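You operate a simulated robot arm through the tools that you are given. There is no shell and no other tool. Be economical: measure what you need, move in short steps, check, and stop when the job is done.

You run a simulated robot arm. Do the job below in one go: nothing can be reset, and whatever is moved stays where it is left.

Task
Put things in order on the island worktop over the dishwasher. At the end: the yellow sponge is on the silver tray; the silver flour shaker is in the blue pet bowl; the scourer stands where the black sink plug stood; the black sink plug is on the brown board; whatever was shut is shut again. Leave all else as you found it, and nothing knocked over.

It is judged by the outcome, as a careful person would: the job done as asked, and still so three seconds after it is handed in. It fails if anything else is knocked over, pushed out of place, dropped, spilled or broken.

Robot
A 5-joint arm with a two-finger parallel gripper, fixed in place. Base frame: the origin is at the foot of the arm, x ahead of it, y to its left, z up; the work surface is at about z = 0. Lengths are in mm, angles in rad, forces in N, time in s.
With the tool pointing down near the work surface it reaches from about 260 to 680 mm from the base axis. Its first joint turns from -1.152 to 1.152 rad. The tool tilts only in the upright plane through the base axis and itself; it spins freely about its own axis. Payload 2.9 kg.
The tool frame sits at the grasp point between the pads (the TCP): z along the fingers, y along the line on which they close. The tips reach 30 mm beyond it. The gripper opens to 110 mm. The fingers are 20 mm wide and 10 mm thick; the gripper's body (48 by 112 mm) begins 55 mm behind the TCP.
Orientation is that of the tool frame in the base frame, as a unit quaternion [w, x, y, z]. With the fingers straight down and closing along the base's y, the tool's x points along the base's -x, its y along +y and its z along -z.

Tools
- The arm moves only by the tool move_arm. Its argument "steps" is a list of rows, each a list of 3 entries, a list of its own where there are three numbers: the shift along the base's x, y, z in mm, then the turn, a rotation vector about the base's x, y, z in rad, then the opening in per cent of the stroke, from 0 (shut) to 100 (fully open). In form: [[[dx, dy, dz], [wx, wy, wz], hand], ...]. A call has 1 to 12 rows; each row is the pose to reach, as a shift and turn from the pose commanded when the call began. A row lasts 0.2 s, in which the tool goes at most 50 mm and 0.15 rad; a call with a longer step from one row to the next is refused whole, and so is a gripper value outside its range. Where a pose cannot be reached the arm comes as near as it can. A force on the tool above 40 N (or 10 N above the force at the start of the call, whichever is more), or a blocked arm, ends the call early, and 0.2 s more pass. The fingers move at their own pace (about 108 mm/s each) and stop on an object; they squeeze with about 29 N. The grip force told is the motor's: it shows also when the fingers shut on nothing. Time passes only in rows, and 0.2 s behind the last, so rows that repeat a pose let the fingers close. It gives the time, the measured TCP pose, the force on the tool (base axes), the opening and the grip force at its end, in the units of the frame above (readings bear some noise).
- Cameras (640 x 400 px; columns grow to the right, rows downward): "scene" is fixed at [25.1, -451.1, 592.7]; the picture's right is [0.85, -0.53, 0.00], its down [-0.36, -0.58, -0.73] and it looks along [0.39, 0.62, -0.68] (base axes); focal length 299 px, centre (320, 200). "wrist" rides on the gripper at [72, 17, -103] in the tool frame; the picture's right is [-0.23, 0.97, 0.00], its down [-0.76, -0.18, -0.62] and it looks along [-0.61, -0.14, 0.78] (tool axes); focal length 222 px, centre (320, 200). There is no depth. A picture from a camera that has moved, and an enlarged one, comes with that camera's place and axes in the base frame and with its lens.
- camera(camera): a new picture of that camera. No time passes.
- close_up(camera, box): a new picture of the part [left, top, right, bottom] of that camera's present view, enlarged. No time passes.
- hand_in(): hands the job in; it is judged then, once.

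Work in short steps. Places have to be worked out from the pictures, the camera data and where the tool is seen: move nearer, look again, correct. Check each grasp and each placing, and mend what went wrong. You have 120 turns and 84 pictures in all, those below and enlarged ones among them. Open the gripper and draw the arm clear of the work before you hand the job in, unless the task says otherwise; then end with one line.

The tools are called after ">>>" as a command line: name --argument value ..., lists and objects as JSON in quotes. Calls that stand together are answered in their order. move_arm: Moves the arm, as the interface text tells. Its arguments: {"type":"object","properties":{"steps":{"type":"array","items":{"type":"array"}}},"required":["steps"]} The other tools are called the same way: camera (camera) takes a picture; close_up (camera, box) takes an enlarged picture of a part of a camera's view; hand_in () hands the job in.

At the start:

```text
clock: 0.0
eef_pos: [511.3, 4.4, 299.2]
orientation: [-0.001, 0.0, 1.0, 0.0]
ft_force: [-0.1, -0.1, -0.1]
width: 110.3
grasp_force: 0.1
```

scene: 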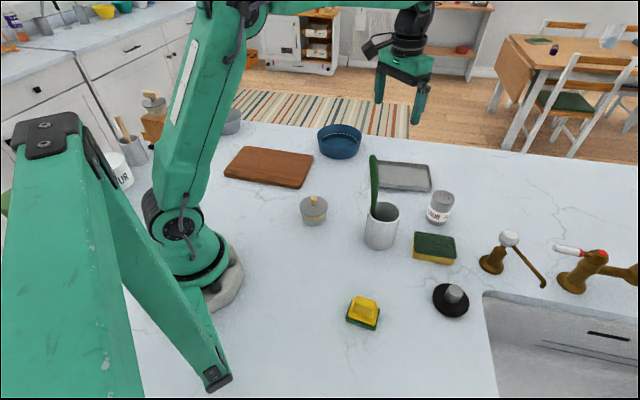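
wrist: 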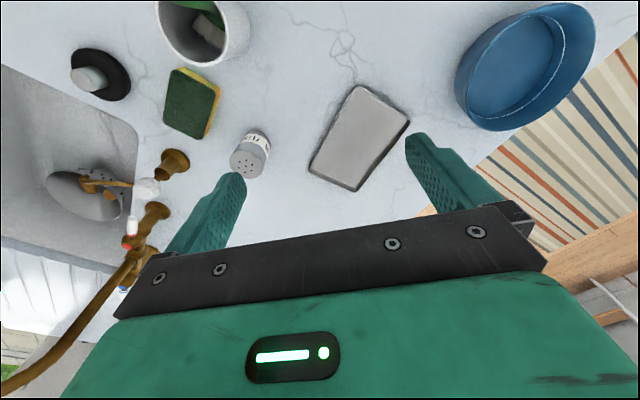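

I start by looking closely at the objects to identify them.

>>> close_up --camera "scene" --box '[290, 150, 490, 275]'

>>> close_up --camera "scene" --box '[320, 225, 520, 350]'

>>> close_up --camera "scene" --box '[200, 100, 400, 225]'

```text
3.20 times, centred on (390, 212) of scene
camera zoom: at [25.1, -451.1, 592.7], right [0.85, -0.53, 0.0], down [-0.36, -0.58, -0.73], along [0.39, 0.62, -0.68], focal length 955 px, centre (96, 160)
```

zoom: 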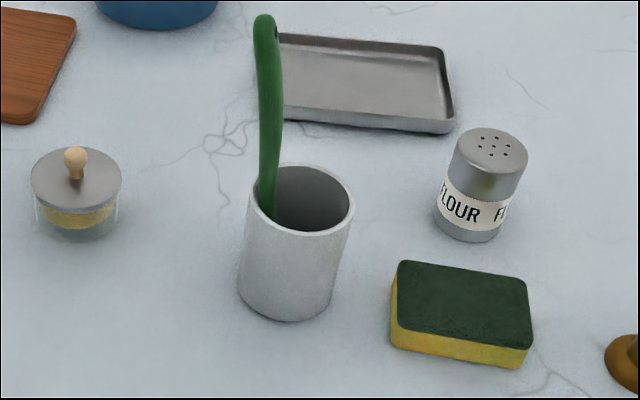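

```text
3.20 times, centred on (420, 288) of scene
camera zoom: at [25.1, -451.1, 592.7], right [0.85, -0.53, 0.0], down [-0.36, -0.58, -0.73], along [0.39, 0.62, -0.68], focal length 955 px, centre (0, -80)
```

zoom: 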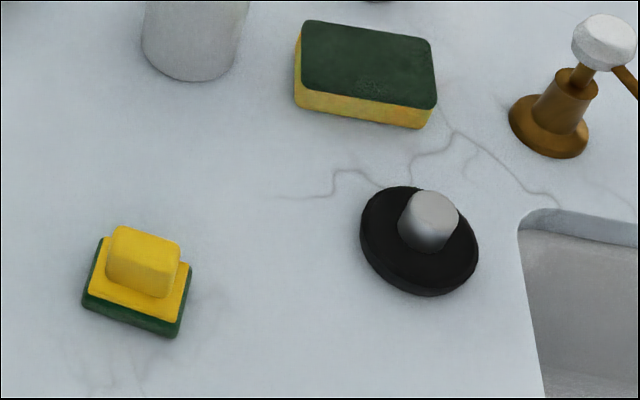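

```text
3.20 times, centred on (300, 162) of scene
camera zoom: at [25.1, -451.1, 592.7], right [0.85, -0.53, 0.0], down [-0.36, -0.58, -0.73], along [0.39, 0.62, -0.68], focal length 955 px, centre (384, 320)
```

zoom: 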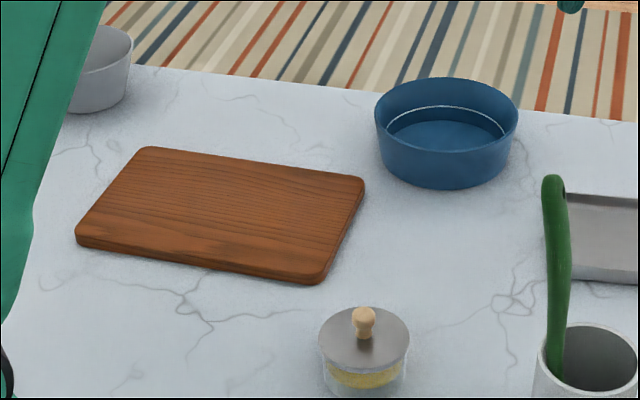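

The green-topped yellow block is the sponge; the small pad with a knob is the scourer. The plug is at about (428,-330) by the scene view; I move over it at height and look with the wrist camera.

>>> move_arm --steps '[[[-10, -42, 0], [0, 0, 0], 100], [[-20, -84, 0], [0, 0, 0], 100], [[-30, -126, 0], [0, 0, 0], 100], [[-40, -168, 0], [0, 0, 0], 100], [[-50, -210, 0], [0, 0, 0], 100], [[-60, -252, 0], [0, 0, 0], 80], [[-70, -294, 0], [0, 0, 0], 70], [[-83, -334, 0], [0, 0, 0], 60], [[-83, -334, -45], [0, 0, 0], 60], [[-83, -334, -90], [0, 0, 0], 60], [[-83, -334, -130], [0, 0, 0], 60], [[-83, -334, -130], [0, 0, 0], 60]]'

>>> camera --camera "wrist"

```text
clock: 2.6
eef_pos: [431.2, -333.2, 171.9]
orientation: [-0.001, 0.0, 1.0, 0.0]
ft_force: [-0.2, 0.0, 0.1]
width: 65.8
grasp_force: 0.0
```

```text
78 pictures are left
camera wrist: at [360.9, -315.0, 275.1], right [0.23, 0.97, 0.0], down [0.76, -0.18, 0.62], along [0.61, -0.14, -0.78], focal length 222 px, centre (320, 200)
```

wrist: 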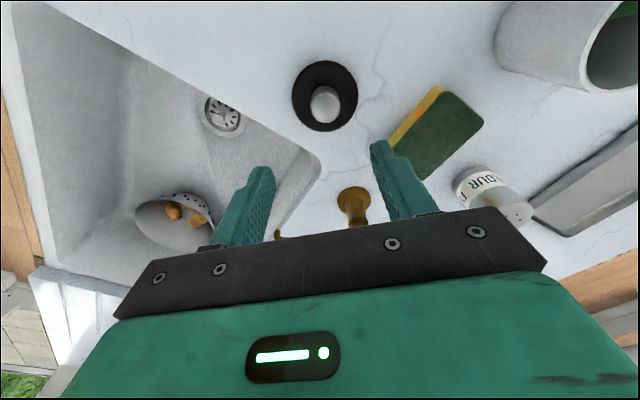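

Plug disc works out at about (424,-323). I shift there, descend part way and look again.

>>> move_arm --steps '[[[-7, 10, -45], [0, 0, 0], 60], [[-7, 10, -85], [0, 0, 0], 60], [[-7, 10, -85], [0, 0, 0], 60]]'

>>> camera --camera "wrist"

>>> close_up --camera "scene" --box '[370, 200, 530, 300]'

```text
clock: 3.4
eef_pos: [424.1, -319.8, 86.9]
orientation: [0.0, 0.0, 1.0, 0.0]
ft_force: [0.1, -0.4, -1.3]
width: 66.1
grasp_force: 0.0
```

```text
77 pictures are left
camera wrist: at [353.3, -301.9, 191.6], right [0.23, 0.97, 0.0], down [0.76, -0.18, 0.62], along [0.61, -0.14, -0.78], focal length 222 px, centre (320, 200)
```

wrist: 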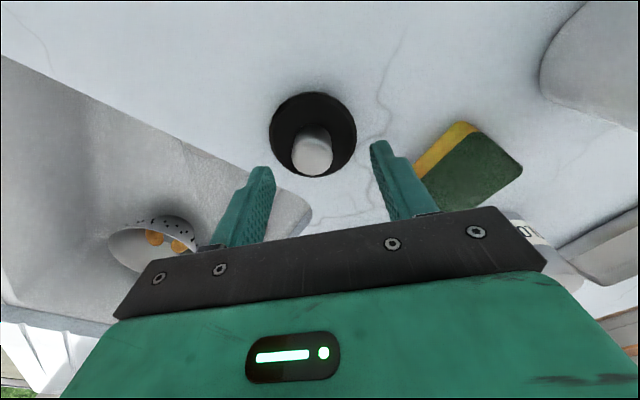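

```text
4.00 times, centred on (450, 250) of scene
camera zoom: at [25.1, -451.1, 592.7], right [0.85, -0.53, 0.0], down [-0.36, -0.58, -0.73], along [0.39, 0.62, -0.68], focal length 1194 px, centre (-200, 0)
```

zoom: 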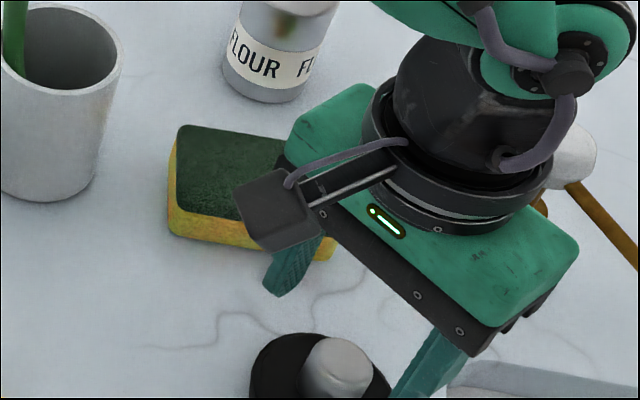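

The knob is centred near (425,-324), top z ≈ 47. I lower the fingers around it and close.

>>> move_arm --steps '[[[1, -4, -20], [0, 0, 0], 60], [[1, -4, -38], [0, 0, 0], 60], [[1, -4, -38], [0, 0, 0], 10], [[1, -4, -38], [0, 0, 0], 10], [[1, -4, -38], [0, 0, 0], 10]]'

>>> camera --camera "wrist"

```text
clock: 4.6
eef_pos: [422.6, -324.1, 50.3]
orientation: [-0.001, 0.0, 1.0, 0.001]
ft_force: [-0.4, -0.8, -1.3]
width: 28.5
grasp_force: 28.8
```

```text
75 pictures are left
camera wrist: at [352.8, -306.4, 153.4], right [0.23, 0.97, 0.0], down [0.76, -0.18, 0.62], along [0.61, -0.14, -0.78], focal length 222 px, centre (320, 200)
```

wrist: 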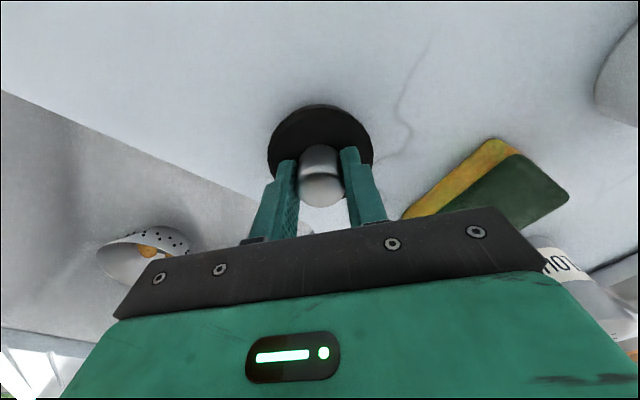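

Gripped (28.5 mm wide). I lift it straight up and carry it on the inner side, well away from the brush cup, toward the board.

>>> move_arm --steps '[[[0, 0, 45], [0, 0, 0], 10], [[0, 0, 90], [0, 0, 0], 10], [[0, 0, 135], [0, 0, 0], 10], [[0, 0, 180], [0, 0, 0], 10], [[-24, 40, 180], [0, 0, 0], 10], [[-48, 80, 180], [0, 0, 0], 10], [[-72, 120, 180], [0, 0, 0], 10], [[-96, 160, 180], [0, 0, 0], 10], [[-103, 200, 180], [0, 0, 0], 10], [[-103, 245, 180], [0, 0, 0], 10], [[-103, 290, 180], [0, 0, 0], 10], [[-103, 335, 180], [0, 0, 0], 10]]'

>>> camera --camera "scene"

```text
clock: 7.2
eef_pos: [315.4, 11.6, 225.1]
orientation: [0.0, 0.002, 1.0, 0.0]
ft_force: [0.2, -0.2, -1.4]
width: 28.7
grasp_force: 29.2
```

```text
74 pictures are left
```

scene: 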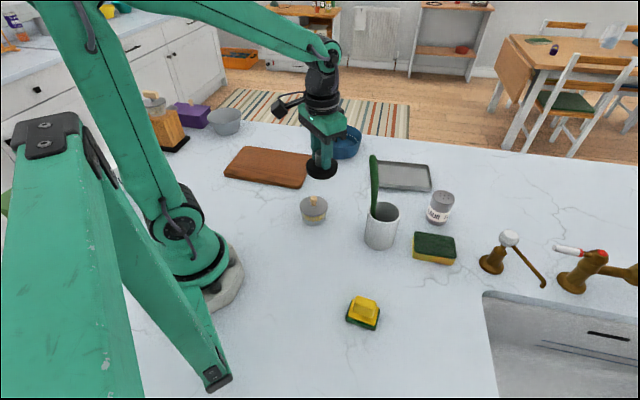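

The plug is held steadily and all else stands. I go on toward the board and look with the wrist camera.

>>> move_arm --steps '[[[-3, 45, 0], [0, 0, 0], 10], [[-6, 90, 0], [0, 0, 0], 10], [[-10, 135, 0], [0, 0, 0], 10], [[-12, 180, 0], [0, 0, 0], 10], [[-12, 225, 0], [0, 0, 0], 10], [[-12, 265, 0], [0, 0, 0], 10], [[-12, 265, 0], [0, 0, 0], 10]]'

>>> camera --camera "wrist"

>>> camera --camera "scene"

```text
clock: 8.8
eef_pos: [304.6, 273.4, 225.3]
orientation: [0.0, 0.0, 1.0, 0.0]
ft_force: [-0.4, 0.8, -0.2]
width: 28.6
grasp_force: 28.9
```

```text
73 pictures are left
camera wrist: at [234.7, 291.1, 329.1], right [0.23, 0.97, 0.0], down [0.76, -0.18, 0.62], along [0.61, -0.14, -0.78], focal length 222 px, centre (320, 200)
```

wrist: 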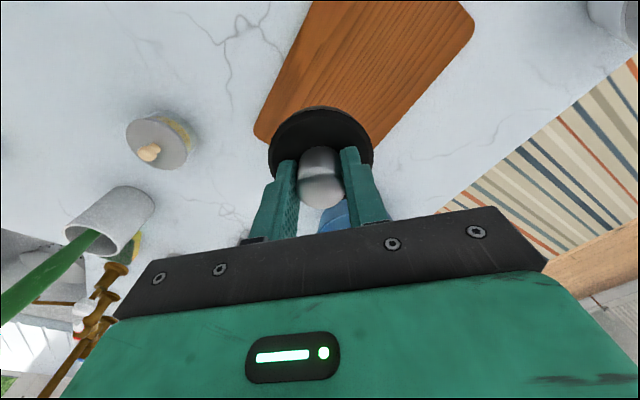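

```text
72 pictures are left
```

scene: 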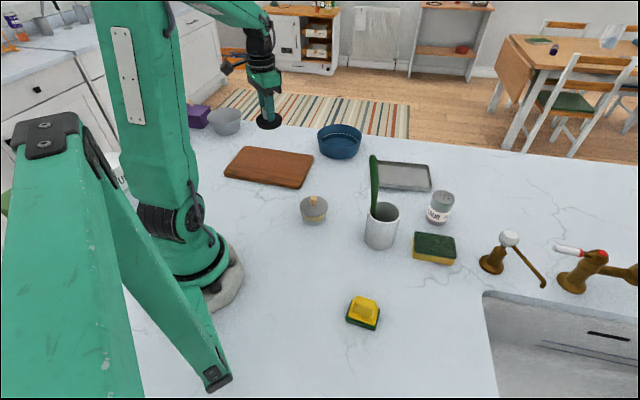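

Board corners come out at about (268,455), (455,277), (333,165), (165,331), so its centre is near (305,305). I move there and descend to just above it.

>>> move_arm --steps '[[[0, 30, 0], [0, 0, 0], 10], [[0, 30, -45], [0, 0, 0], 10], [[0, 30, -90], [0, 0, 0], 10], [[0, 30, -130], [0, 0, 0], 10], [[0, 30, -135], [0, 0, 0], 10]]'

>>> close_up --camera "scene" --box '[200, 100, 360, 200]'

>>> camera --camera "wrist"

```text
clock: 10.0
eef_pos: [306.8, 307.7, 91.5]
orientation: [0.0, 0.0, 1.0, 0.0]
ft_force: [0.1, -0.1, -0.4]
width: 28.4
grasp_force: 28.8
```

```text
4.00 times, centred on (280, 150) of scene
camera zoom: at [25.1, -451.1, 592.7], right [0.85, -0.53, 0.0], down [-0.36, -0.58, -0.73], along [0.39, 0.62, -0.68], focal length 1194 px, centre (480, 400)
```

zoom: 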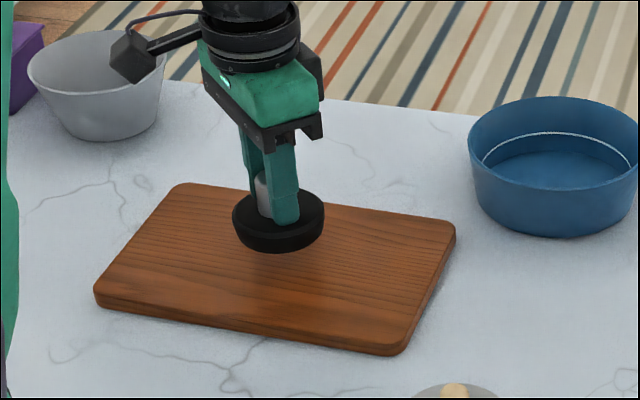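

```text
70 pictures are left
camera wrist: at [235.2, 323.8, 195.9], right [0.23, 0.97, 0.0], down [0.76, -0.18, 0.62], along [0.61, -0.14, -0.78], focal length 222 px, centre (320, 200)
```

wrist: 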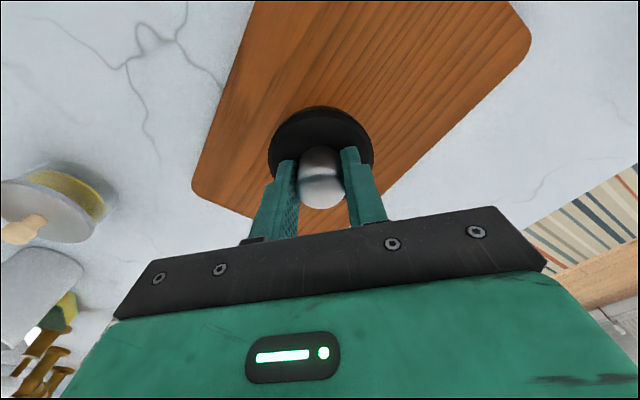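

Well over the middle of the board. I lower in small steps until the force shows contact.

>>> move_arm --steps '[[[0, 0, -8], [0, 0, 0], 10], [[0, 0, -14], [0, 0, 0], 10], [[0, 0, -18], [0, 0, 0], 10]]'

```text
clock: 10.8
eef_pos: [305.9, 304.7, 75.1]
orientation: [-0.001, 0.0, 1.0, -0.001]
ft_force: [-0.3, 0.2, -1.3]
width: 28.6
grasp_force: 28.9
```

>>> move_arm --steps '[[[0, 0, -3], [0, 0, 0], 10], [[0, 0, -6], [0, 0, 0], 10]]'

>>> close_up --camera "scene" --box '[220, 120, 320, 182]'

```text
clock: 11.4
eef_pos: [306.4, 305.6, 67.4]
orientation: [0.0, -0.001, 1.0, 0.001]
ft_force: [-0.5, 0.0, -0.8]
width: 28.8
grasp_force: 28.9
```

```text
6.40 times, centred on (270, 151) of scene
camera zoom: at [25.1, -451.1, 592.7], right [0.85, -0.53, 0.0], down [-0.36, -0.58, -0.73], along [0.39, 0.62, -0.68], focal length 1911 px, centre (640, 514)
```

zoom: 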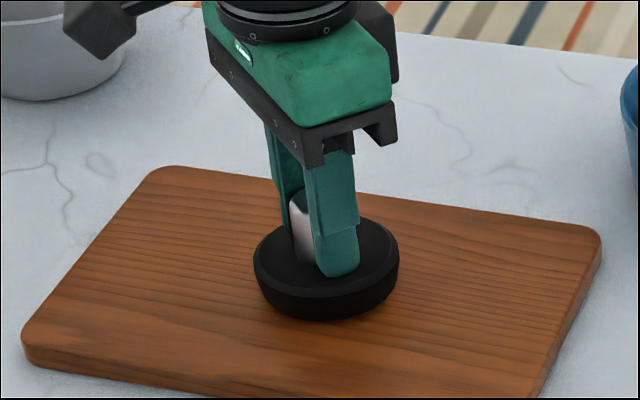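

Almost there, no contact yet; I keep going down 1–2 mm at a time.

>>> move_arm --steps '[[[0, 0, -1.5], [0, 0, 0], 10], [[0, 0, -3], [0, 0, 0], 10]]'

```text
clock: 12.0
eef_pos: [307.2, 305.9, 64.8]
orientation: [0.0, 0.0, 1.0, 0.0]
ft_force: [0.2, -1.1, -1.0]
width: 28.1
grasp_force: 29.1
```

>>> move_arm --steps '[[[0, 0, -1.5], [0, 0, 0], 10], [[0, 0, -3], [0, 0, 0], 10]]'

```text
clock: 12.6
eef_pos: [306.3, 304.9, 62.9]
orientation: [0.0, -0.001, 1.0, -0.001]
ft_force: [-5.4, -4.6, 20.5]
width: 28.6
grasp_force: 29.0
```

Contact (20 N up). I open and rise.

>>> move_arm --steps '[[[0, 0, 1], [0, 0, 0], 10], [[0, 0, 1], [0, 0, 0], 50], [[0, 0, 1], [0, 0, 0], 50], [[0, 0, 20], [0, 0, 0], 50], [[0, 0, 60], [0, 0, 0], 50], [[0, 0, 105], [0, 0, 0], 50]]'

>>> close_up --camera "scene" --box '[220, 120, 320, 182]'

```text
clock: 14.0
eef_pos: [308.7, 304.2, 167.6]
orientation: [-0.001, 0.0, 1.0, 0.0]
ft_force: [-0.6, 0.3, 0.7]
width: 55.1
grasp_force: 0.2
```

```text
6.40 times, centred on (270, 151) of scene
camera zoom: at [25.1, -451.1, 592.7], right [0.85, -0.53, 0.0], down [-0.36, -0.58, -0.73], along [0.39, 0.62, -0.68], focal length 1911 px, centre (640, 514)
```

zoom: 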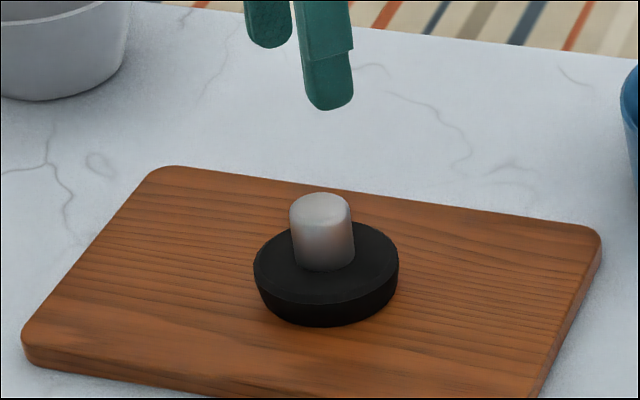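

Plug stands upright on the board. Next the scourer near (259,-251): I travel back along the inner side.

>>> move_arm --steps '[[[0, -10, 45], [0, 0, 0], 50], [[4, -58, 55], [0, 0, 0], 50], [[8, -106, 55], [0, 0, 0], 50], [[10, -154, 55], [0, 0, 0], 50], [[10, -202, 55], [0, 0, 0], 50], [[10, -250, 55], [0, 0, 0], 50], [[10, -299, 55], [0, 0, 0], 50], [[4, -347, 55], [0, 0, 0], 50], [[-4, -395, 55], [0, 0, 0], 50], [[-14, -443, 55], [0, 0, 0], 50], [[-26, -490, 55], [0, 0, 0], 50], [[-40, -537, 55], [0, 0, 0], 50]]'

>>> camera --camera "wrist"

```text
clock: 16.6
eef_pos: [269.2, -235.1, 220.1]
orientation: [0.0, 0.0, 1.0, 0.0]
ft_force: [-0.2, -0.9, -0.1]
width: 55.0
grasp_force: 0.0
```

```text
67 pictures are left
camera wrist: at [198.1, -217.4, 323.4], right [0.23, 0.97, 0.0], down [0.76, -0.18, 0.62], along [0.61, -0.14, -0.78], focal length 222 px, centre (320, 200)
```

wrist: 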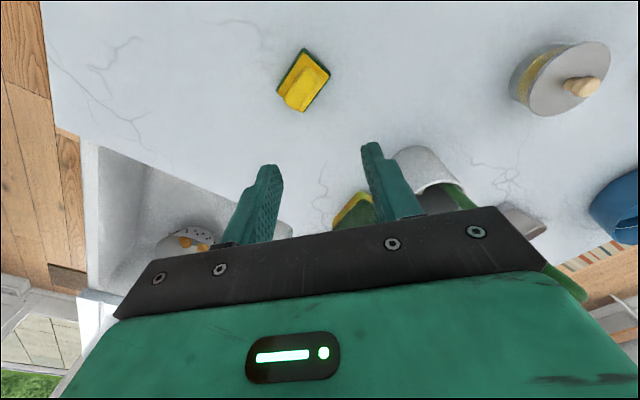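

Scourer near (251,-250). I go above it and lower to see the knob's direction.

>>> move_arm --steps '[[[-9, -8, -45], [0, 0, 0], 50], [[-18, -15, -85], [0, 0, 0], 50], [[-18, -15, -120], [0, 0, 0], 50], [[-18, -15, -120], [0, 0, 0], 50]]'

>>> camera --camera "wrist"

>>> close_up --camera "wrist" --box '[240, 60, 400, 160]'

```text
clock: 17.6
eef_pos: [248.5, -250.0, 99.2]
orientation: [0.0, 0.0, 1.0, 0.001]
ft_force: [0.4, 0.3, -0.4]
width: 55.1
grasp_force: 0.1
```

```text
66 pictures are left
camera wrist: at [178.3, -231.9, 203.3], right [0.23, 0.97, 0.0], down [0.76, -0.18, 0.62], along [0.61, -0.14, -0.78], focal length 222 px, centre (320, 200)
```

wrist: 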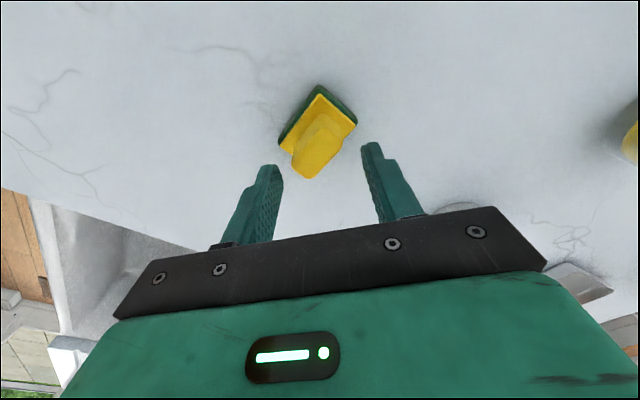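

```text
4.00 times, centred on (320, 110) of wrist
camera zoom: at [178.3, -231.9, 203.3], right [0.23, 0.97, 0.0], down [0.76, -0.18, 0.62], along [0.61, -0.14, -0.78], focal length 888 px, centre (320, 560)
```

zoom: 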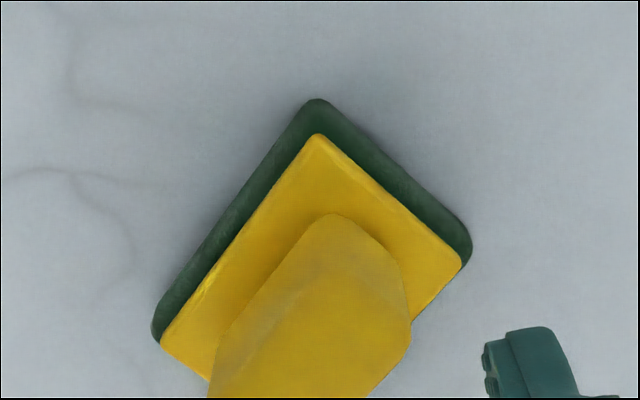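

The pad is ~59×44 mm centred near (253,-252), long axis along (0.6,-0.8). I turn the gripper -0.93 rad so that it closes across the knob's short side.

>>> move_arm --steps '[[[1, 0, 0], [0, 0, -0.14], 60], [[2, -1, 0], [0, 0, -0.28], 60], [[3, -1, 0], [0, 0, -0.42], 60], [[4, -2, 0], [0, 0, -0.56], 60], [[4, -2, 0], [0, 0, -0.7], 60], [[4, -2, 0], [0, 0, -0.84], 60], [[4, -2, 0], [0, 0, -0.927], 60], [[4, -2, -20], [0, 0, -0.927], 60], [[4, -2, -20], [0, 0, -0.927], 60]]'

>>> camera --camera "wrist"

>>> close_up --camera "scene" --box '[290, 225, 450, 325]'

```text
clock: 19.6
eef_pos: [253.4, -249.5, 81.4]
orientation: [0.0, 0.447, 0.894, -0.001]
ft_force: [0.4, 0.6, -0.8]
width: 66.0
grasp_force: 0.1
```

```text
64 pictures are left
camera wrist: at [224.7, -179.7, 185.3], right [0.92, 0.4, 0.0], down [0.31, -0.72, 0.62], along [0.25, -0.57, -0.78], focal length 222 px, centre (320, 200)
```

wrist: 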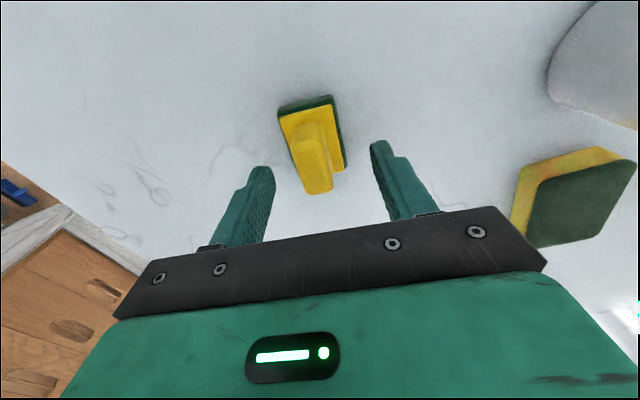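

```text
4.00 times, centred on (370, 275) of scene
camera zoom: at [25.1, -451.1, 592.7], right [0.85, -0.53, 0.0], down [-0.36, -0.58, -0.73], along [0.39, 0.62, -0.68], focal length 1194 px, centre (120, -100)
```

zoom: 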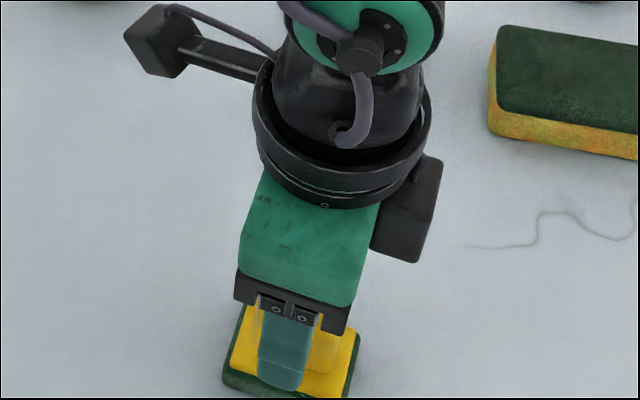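

Aligned; the knob sits about 4 mm left of the finger midline. I correct, lower to z≈47 and close.

>>> move_arm --steps '[[[-4, -1, -18], [0, 0, 0], 60], [[-4, -1, -34], [0, 0, 0], 60], [[-4, -1, -34], [0, 0, 0], 10], [[-4, -1, -34], [0, 0, 0], 10], [[-4, -1, -34], [0, 0, 0], 10]]'

>>> camera --camera "wrist"

```text
clock: 20.8
eef_pos: [248.7, -250.7, 46.2]
orientation: [0.0, 0.448, 0.894, 0.0]
ft_force: [-0.9, -0.7, 0.8]
width: 21.3
grasp_force: 29.4
```

```text
62 pictures are left
camera wrist: at [220.4, -181.6, 149.8], right [0.92, 0.4, 0.0], down [0.32, -0.72, 0.62], along [0.25, -0.57, -0.78], focal length 222 px, centre (320, 200)
```

wrist: 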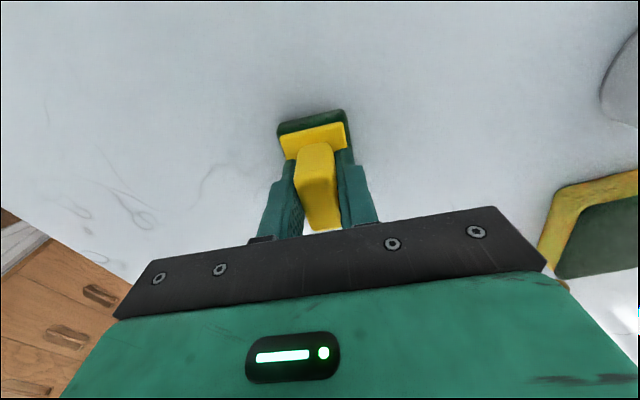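

Held (21.3 mm). Lift, and carry it to the plug's old spot at (424.5,-323.5).

>>> move_arm --steps '[[[0, 0, 40], [0, 0, 0], 10], [[0, 0, 80], [0, 0, 0], 10], [[44, -18, 80], [0, 0, 0], 10], [[88, -36, 80], [0, 0, 0], 10], [[132, -54, 80], [0, 0, 0], 10], [[176, -73, 80], [0, 0, 0], 10], [[176, -73, 45], [0, 0, 0], 10], [[176, -73, 15], [0, 0, 0], 10], [[176, -73, 8], [0, 0, 0], 10]]'

>>> close_up --camera "scene" --box '[370, 225, 530, 325]'

```text
clock: 22.8
eef_pos: [425.1, -322.9, 56.0]
orientation: [0.0, 0.448, 0.894, 0.0]
ft_force: [-0.1, 0.4, -0.7]
width: 21.3
grasp_force: 29.3
```

```text
4.00 times, centred on (450, 275) of scene
camera zoom: at [25.1, -451.1, 592.7], right [0.85, -0.53, 0.0], down [-0.36, -0.58, -0.73], along [0.39, 0.62, -0.68], focal length 1194 px, centre (-200, -100)
```

zoom: 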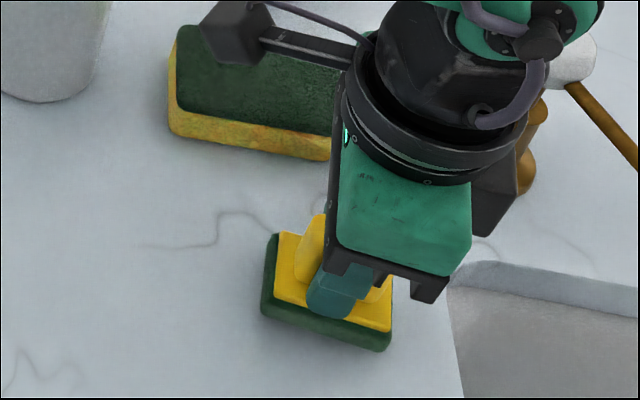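

It sits right over the plug's old spot. Lower to contact.

>>> move_arm --steps '[[[0, 0, -4], [0, 0, 0], 10], [[0, 0, -7], [0, 0, 0], 10], [[0, 0, -9], [0, 0, 0], 10], [[0, 0, -10], [0, 0, 0], 10]]'

```text
clock: 23.8
eef_pos: [424.3, -322.5, 46.3]
orientation: [0.0, 0.447, 0.895, 0.0]
ft_force: [-0.5, 0.3, 3.1]
width: 21.3
grasp_force: 28.7
```

Touching lightly at the original height. Open and rise.

>>> move_arm --steps '[[[0, 0, 0], [0, 0, 0], 45], [[0, 0, 0], [0, 0, 0], 45], [[0, 0, 20], [0, 0, 0], 45], [[0, 0, 60], [0, 0, 0], 45], [[0, 0, 105], [0, 0, 0], 45], [[0, 0, 150], [0, 0, 0], 45]]'

>>> camera --camera "scene"

>>> camera --camera "wrist"

```text
clock: 25.2
eef_pos: [425.0, -322.3, 199.5]
orientation: [0.0, 0.447, 0.895, 0.001]
ft_force: [0.6, 0.3, 0.1]
width: 49.5
grasp_force: 0.0
```

```text
60 pictures are left
```

scene: 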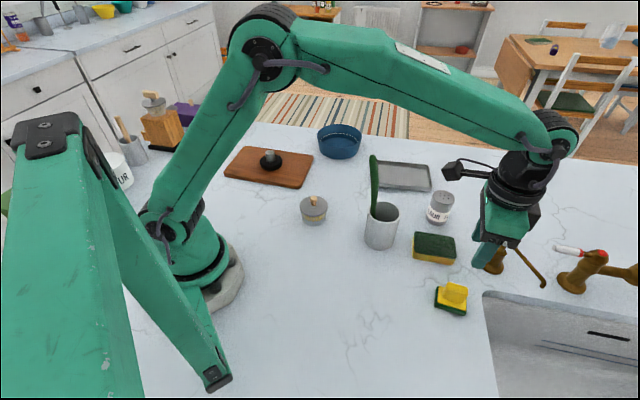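

```text
59 pictures are left
camera wrist: at [396.7, -254.0, 303.0], right [0.92, 0.4, 0.0], down [0.32, -0.72, 0.62], along [0.25, -0.57, -0.78], focal length 222 px, centre (320, 200)
```

wrist: 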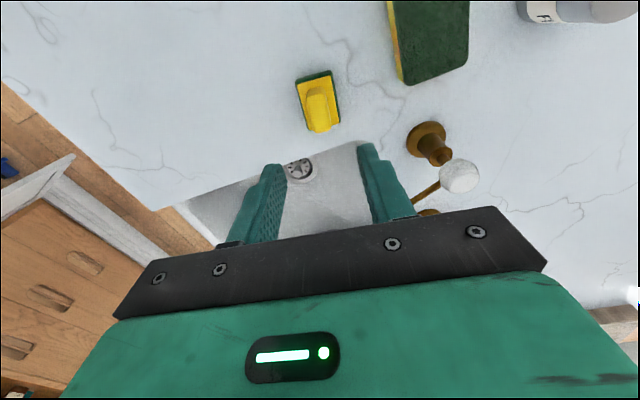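

Scourer stands in place. Next, hover over the sponge (≈(487,-221)).

>>> move_arm --steps '[[[20, 33, 0], [0, 0, 0], 60], [[40, 66, 0], [0, 0, 0], 90], [[62, 101, 0], [0, 0, 0], 95], [[62, 101, -20], [0, 0, 0], 95], [[62, 101, -20], [0, 0, 0], 95]]'

>>> camera --camera "wrist"

```text
clock: 26.4
eef_pos: [485.3, -221.0, 176.6]
orientation: [0.0, 0.447, 0.894, 0.0]
ft_force: [0.7, 0.5, 0.3]
width: 104.5
grasp_force: 0.1
```

```text
58 pictures are left
camera wrist: at [457.5, -152.7, 281.7], right [0.92, 0.4, 0.0], down [0.31, -0.72, 0.62], along [0.25, -0.57, -0.78], focal length 222 px, centre (320, 200)
```

wrist: 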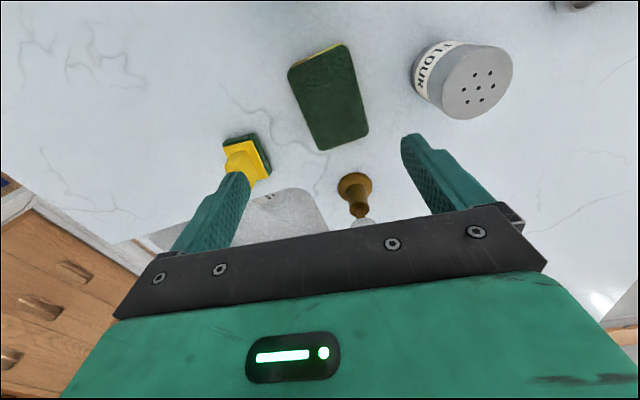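

Sponge top is ~89×56 mm, centred near (495,-208), long axis at -45°. I adjust, turn 8° more and descend part way.

>>> move_arm --steps '[[[5, 6, -20], [0, 0, 0.07], 95], [[9, 12, -50], [0, 0, 0.14], 95], [[9, 12, -85], [0, 0, 0.14], 95], [[9, 12, -85], [0, 0, 0.14], 95]]'

>>> camera --camera "wrist"

```text
clock: 27.4
eef_pos: [492.7, -206.3, 89.8]
orientation: [0.0, 0.383, 0.924, 0.001]
ft_force: [0.3, 0.3, 0.6]
width: 104.6
grasp_force: 0.0
```

```text
57 pictures are left
camera wrist: at [456.0, -143.9, 193.5], right [0.85, 0.53, 0.0], down [0.41, -0.66, 0.62], along [0.33, -0.53, -0.78], focal length 222 px, centre (320, 200)
```

wrist: 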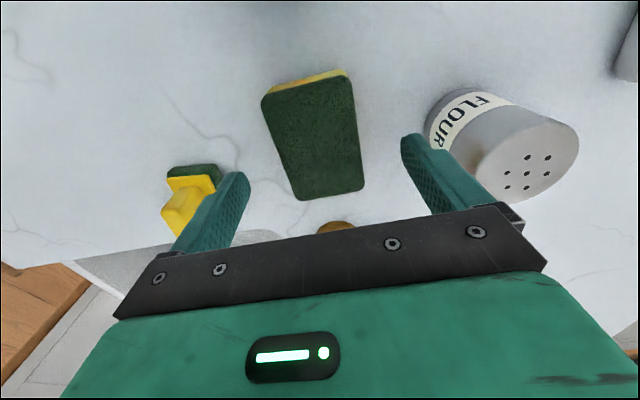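

Sponge centre confirmed at (496,-207). I narrow to 85 %, lower to z≈38 and close.

>>> move_arm --steps '[[[3, 0, -15], [0, 0, 0], 85], [[3, 0, -35], [0, 0, 0], 85], [[3, 0, -51], [0, 0, 0], 85], [[3, 0, -51], [0, 0, 0], 40], [[3, 0, -51], [0, 0, 0], 30], [[3, 0, -51], [0, 0, 0], 30]]'

>>> camera --camera "wrist"

```text
clock: 28.8
eef_pos: [497.6, -210.9, 39.5]
orientation: [0.0, 0.384, 0.923, 0.0]
ft_force: [0.5, -0.2, 0.8]
width: 63.2
grasp_force: 29.0
```

```text
56 pictures are left
camera wrist: at [460.3, -146.7, 142.7], right [0.85, 0.53, 0.0], down [0.41, -0.66, 0.62], along [0.33, -0.53, -0.78], focal length 222 px, centre (320, 200)
```

wrist: 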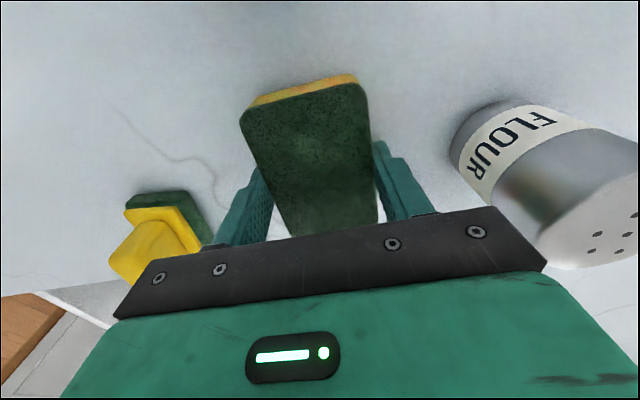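

Gripped at 63 mm wide. Lift and carry toward the tray, staying outside the brush cup, then look.

>>> move_arm --steps '[[[0, 0, 40], [0, 0, 0], 30], [[0, 0, 85], [0, 0, 0], 30], [[0, 0, 130], [0, 0, 0], 30], [[0, 0, 175], [0, 0, 0], 30], [[20, 40, 175], [0, 0, 0], 30], [[40, 80, 175], [0, 0, 0], 30], [[60, 120, 175], [0, 0, 0], 30], [[80, 160, 175], [0, 0, 0], 30], [[90, 200, 175], [0, 0, 0], 30], [[95, 240, 175], [0, 0, 0], 30], [[95, 240, 175], [0, 0, 0], 30]]'

>>> camera --camera "wrist"

>>> camera --camera "scene"

```text
clock: 31.2
eef_pos: [595.9, 28.3, 215.0]
orientation: [-0.001, 0.384, 0.923, 0.0]
ft_force: [0.4, 1.0, -0.3]
width: 62.9
grasp_force: 28.9
```

```text
55 pictures are left
camera wrist: at [558.4, 91.9, 318.7], right [0.85, 0.53, 0.0], down [0.41, -0.66, 0.62], along [0.33, -0.53, -0.78], focal length 222 px, centre (320, 200)
```

wrist: 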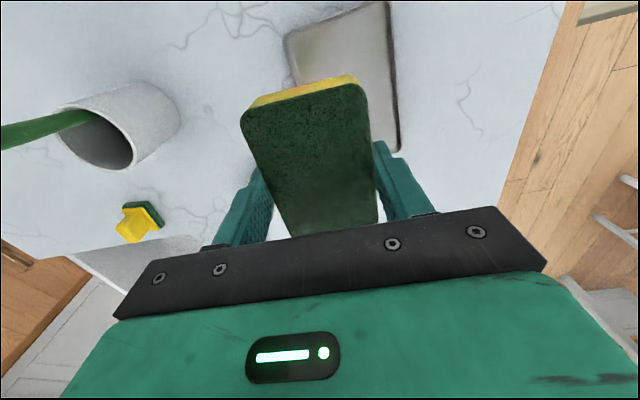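

```text
54 pictures are left
```

scene: 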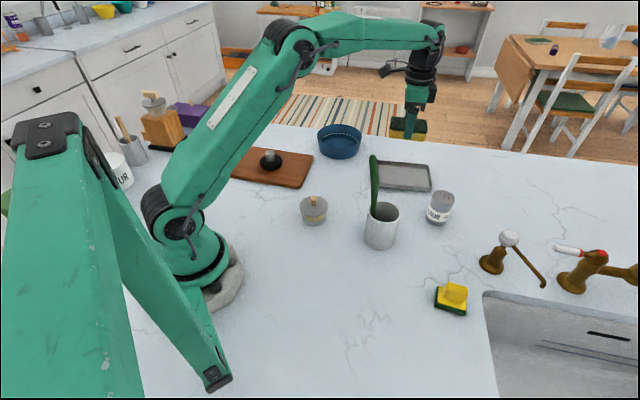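

Tray corners from two views give its centre at about (637,46), long axis -41°. I position over it and go down to a little above, with a small turn for alignment.

>>> move_arm --steps '[[[20, 7, 0], [0, 0, 0.03], 30], [[40, 15, 0], [0, 0, 0.06], 30], [[40, 15, -45], [0, 0, 0.06], 30], [[40, 15, -90], [0, 0, 0.06], 30], [[40, 15, -135], [0, 0, 0.06], 30], [[40, 15, -145], [0, 0, 0.06], 30], [[40, 15, -145], [0, 0, 0.06], 30]]'

>>> camera --camera "wrist"

>>> close_up --camera "scene" --box '[340, 110, 500, 210]'

```text
clock: 32.8
eef_pos: [631.9, 42.8, 67.2]
orientation: [0.0, 0.355, 0.935, 0.0]
ft_force: [-0.3, 0.5, -0.2]
width: 63.2
grasp_force: 28.8
```

```text
53 pictures are left
camera wrist: at [591.6, 105.3, 170.7], right [0.82, 0.58, 0.0], down [0.45, -0.64, 0.62], along [0.36, -0.51, -0.78], focal length 222 px, centre (320, 200)
```

wrist: 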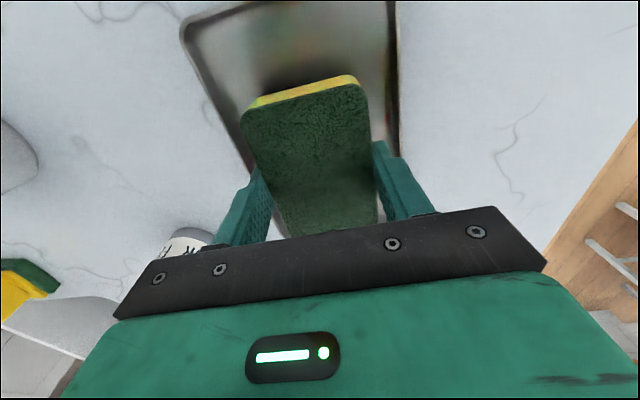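

```text
4.00 times, centred on (420, 160) of scene
camera zoom: at [25.1, -451.1, 592.7], right [0.85, -0.53, 0.0], down [-0.36, -0.58, -0.73], along [0.39, 0.62, -0.68], focal length 1194 px, centre (-80, 360)
```

zoom: 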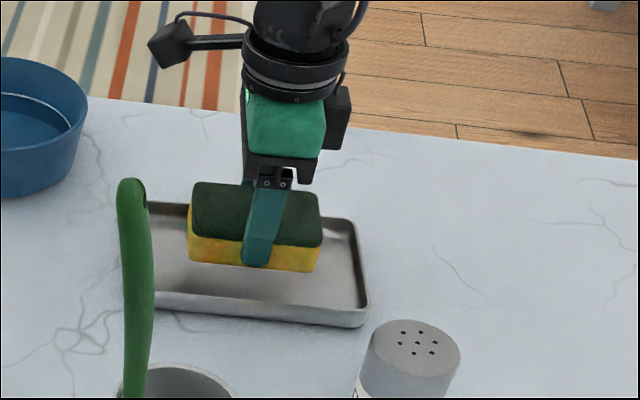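

Sponge is centred over the tray within 2 mm. Lower in small steps.

>>> move_arm --steps '[[[1, 1, -7], [0, 0, 0], 30], [[1, 1, -13], [0, 0, 0], 30], [[1, 1, -18], [0, 0, 0], 30], [[1, 1, -20], [0, 0, 0], 30]]'

```text
clock: 33.8
eef_pos: [635.6, 45.9, 49.9]
orientation: [0.0, 0.355, 0.935, -0.001]
ft_force: [0.5, -0.2, 0.0]
width: 63.1
grasp_force: 29.2
```

>>> move_arm --steps '[[[0, 0, -2], [0, 0, 0], 30], [[0, 0, -4], [0, 0, 0], 30]]'

```text
clock: 34.4
eef_pos: [634.0, 46.7, 45.2]
orientation: [-0.001, 0.355, 0.935, 0.0]
ft_force: [-0.4, 0.0, 0.2]
width: 63.1
grasp_force: 29.0
```

>>> move_arm --steps '[[[0, 0, -1], [0, 0, 0], 30], [[0, 0, -2], [0, 0, 0], 30]]'

```text
clock: 35.0
eef_pos: [634.7, 45.8, 42.3]
orientation: [0.0, 0.356, 0.935, 0.0]
ft_force: [1.0, 0.2, 0.6]
width: 62.9
grasp_force: 29.0
```

>>> move_arm --steps '[[[0, 0, -1], [0, 0, 0], 30], [[0, 0, -2], [0, 0, 0], 30]]'

```text
clock: 35.6
eef_pos: [634.6, 46.4, 42.3]
orientation: [0.0, 0.356, 0.934, 0.0]
ft_force: [-2.4, -2.6, 7.6]
width: 62.9
grasp_force: 29.2
```

Contact on the tray floor. I open only slightly (65 %) so the fingers stay off the tray lip, then rise.

>>> move_arm --steps '[[[0, 0, 0.5], [0, 0, 0], 65], [[0, 0, 0.5], [0, 0, 0], 65], [[0, 0, 15], [0, 0, 0], 65], [[0, 0, 50], [0, 0, 0], 65], [[0, 0, 95], [0, 0, 0], 70], [[0, 0, 140], [0, 0, 0], 70]]'

>>> camera --camera "wrist"

>>> camera --camera "scene"

```text
clock: 37.0
eef_pos: [633.9, 44.6, 182.7]
orientation: [0.0, 0.356, 0.935, 0.0]
ft_force: [0.3, 0.1, 0.8]
width: 77.2
grasp_force: 0.0
```

```text
51 pictures are left
camera wrist: at [593.1, 106.2, 286.4], right [0.82, 0.58, 0.0], down [0.45, -0.64, 0.62], along [0.36, -0.51, -0.78], focal length 222 px, centre (320, 200)
```

wrist: 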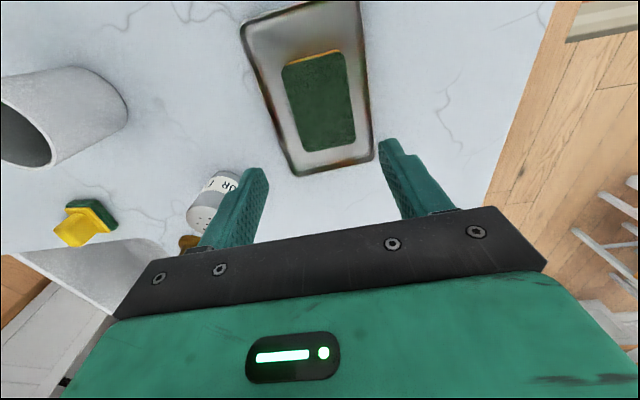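

```text
50 pictures are left
```

scene: 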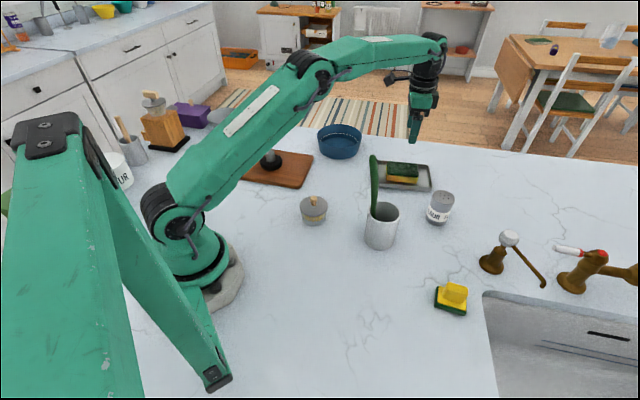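

Sponge is in the tray. Next the flour shaker near (595,-137): hover and look.

>>> move_arm --steps '[[[-8, -40, 0], [0, 0, 0], 80], [[-16, -80, 0], [0, 0, 0], 80], [[-24, -120, 0], [0, 0, 0], 80], [[-32, -160, 0], [0, 0, 0], 80], [[-39, -183, 0], [0, 0, 0], 80], [[-39, -183, 0], [0, 0, 0], 80]]'

>>> camera --camera "wrist"

```text
clock: 38.4
eef_pos: [596.5, -137.3, 183.0]
orientation: [0.0, 0.355, 0.935, 0.0]
ft_force: [-0.1, 0.4, 0.5]
width: 88.0
grasp_force: 0.0
```

```text
49 pictures are left
camera wrist: at [555.2, -76.4, 287.8], right [0.82, 0.58, 0.0], down [0.45, -0.64, 0.62], along [0.36, -0.51, -0.78], focal length 222 px, centre (320, 200)
```

wrist: 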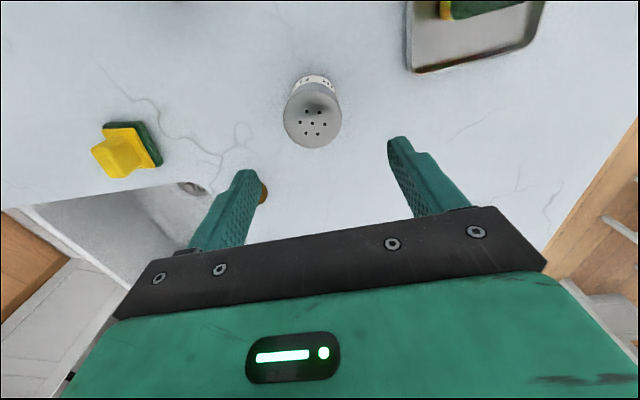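

Shaker centred near (588,-134), ~57 mm across. Correct and descend to just above the top, then check.

>>> move_arm --steps '[[[-8, 3, -20], [0, 0, 0], 80], [[-8, 3, -55], [0, 0, 0], 80], [[-8, 3, -55], [0, 0, 0], 80]]'

>>> camera --camera "wrist"

```text
clock: 39.2
eef_pos: [589.9, -133.4, 125.1]
orientation: [-0.001, 0.356, 0.935, 0.0]
ft_force: [0.3, 0.7, -0.1]
width: 88.0
grasp_force: 0.2
```

```text
48 pictures are left
camera wrist: at [546.5, -72.4, 230.1], right [0.82, 0.58, 0.0], down [0.45, -0.64, 0.62], along [0.36, -0.51, -0.78], focal length 222 px, centre (320, 200)
```

wrist: 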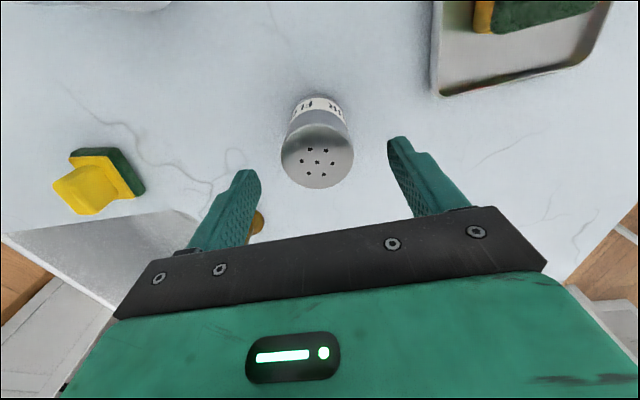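

Aligned. Lower to z≈54 and grip.

>>> move_arm --steps '[[[0, -2, -35], [0, 0, 0], 80], [[0, -2, -71], [0, 0, 0], 80], [[0, -2, -71], [0, 0, 0], 30], [[0, -2, -71], [0, 0, 0], 30], [[0, -2, -71], [0, 0, 0], 30]]'

>>> camera --camera "wrist"

```text
clock: 40.4
eef_pos: [587.3, -135.4, 56.0]
orientation: [0.0, 0.356, 0.935, 0.0]
ft_force: [0.7, -1.1, 0.0]
width: 52.3
grasp_force: 28.7
```

```text
47 pictures are left
camera wrist: at [546.2, -74.6, 160.0], right [0.82, 0.58, 0.0], down [0.45, -0.64, 0.62], along [0.36, -0.51, -0.78], focal length 222 px, centre (320, 200)
```

wrist: 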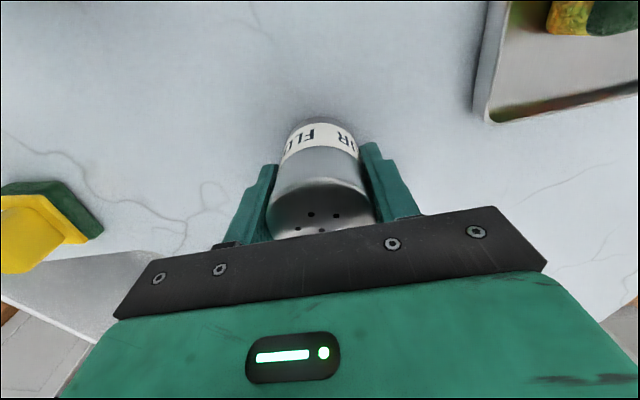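

Gripped (52 mm). Lift and carry upright toward the bowl, stopping short to look.

>>> move_arm --steps '[[[0, 0, 45], [0, 0, 0], 30], [[0, 0, 95], [0, 0, 0], 30], [[0, 0, 144], [0, 0, 0], 30], [[0, 42, 144], [0, 0, 0], 30], [[0, 84, 144], [0, 0, 0], 30], [[0, 126, 144], [0, 0, 0], 30], [[0, 168, 144], [0, 0, 0], 30], [[-5, 210, 144], [0, 0, 0], 30], [[-12, 252, 144], [0, 0, 0], 30], [[-20, 294, 144], [0, 0, 0], 30], [[-27, 335, 144], [0, 0, 0], 30], [[-27, 335, 144], [0, 0, 0], 30]]'

>>> camera --camera "wrist"

>>> camera --camera "scene"

```text
clock: 43.0
eef_pos: [562.9, 198.5, 197.1]
orientation: [0.0, 0.356, 0.934, 0.0]
ft_force: [1.0, 0.1, -1.7]
width: 52.5
grasp_force: 28.9
```

```text
46 pictures are left
camera wrist: at [521.8, 260.2, 301.3], right [0.82, 0.58, 0.0], down [0.45, -0.64, 0.62], along [0.36, -0.51, -0.78], focal length 222 px, centre (320, 200)
```

wrist: 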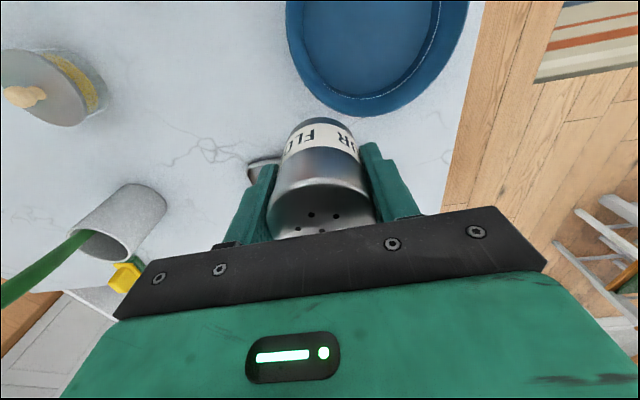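

```text
45 pictures are left
```

scene: 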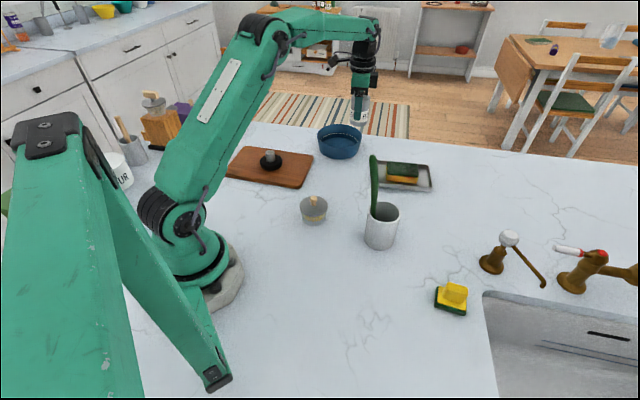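

The bowl is partly out of view at this tool angle. I turn the tool back (+0.77 rad) and shift toward the bowl to see it whole.

>>> move_arm --steps '[[[-3, 8, 0], [0, 0, 0.13], 30], [[-6, 16, 0], [0, 0, 0.26], 30], [[-9, 24, 0], [0, 0, 0.39], 30], [[-12, 32, 0], [0, 0, 0.52], 30], [[-15, 40, 0], [0, 0, 0.65], 30], [[-15, 50, 0], [0, 0, 0.728], 30], [[-15, 50, 0], [0, 0, 0.728], 30]]'

>>> camera --camera "wrist"

>>> close_up --camera "scene" --box '[280, 70, 440, 170]'

```text
clock: 44.6
eef_pos: [548.2, 249.1, 199.4]
orientation: [0.001, -0.002, 1.0, 0.0]
ft_force: [0.9, -0.3, -0.6]
width: 52.7
grasp_force: 29.3
```

```text
44 pictures are left
camera wrist: at [476.6, 266.6, 303.0], right [0.22, 0.97, 0.0], down [0.76, -0.18, 0.62], along [0.61, -0.14, -0.78], focal length 222 px, centre (320, 200)
```

wrist: 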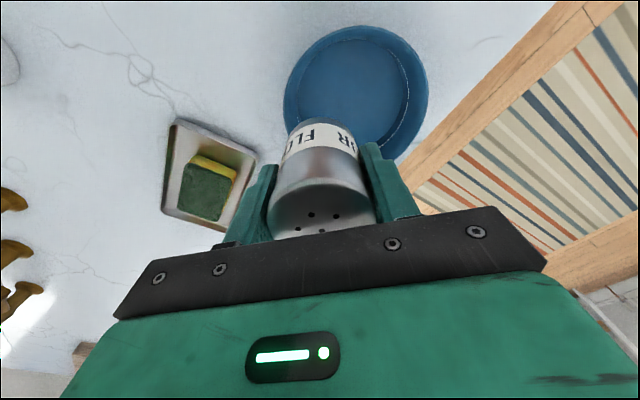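

```text
4.00 times, centred on (360, 120) of scene
camera zoom: at [25.1, -451.1, 592.7], right [0.85, -0.53, 0.0], down [-0.36, -0.58, -0.73], along [0.39, 0.62, -0.68], focal length 1194 px, centre (160, 520)
```

zoom: 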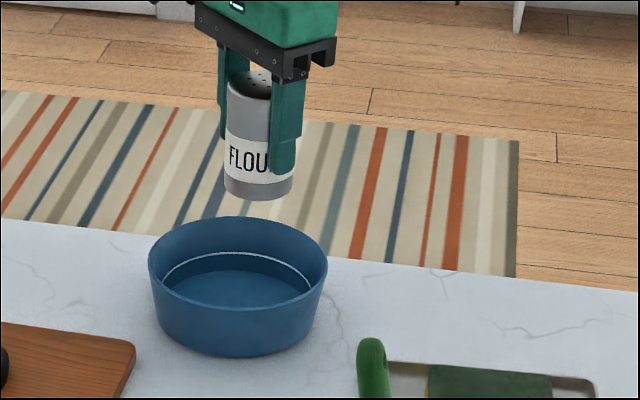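

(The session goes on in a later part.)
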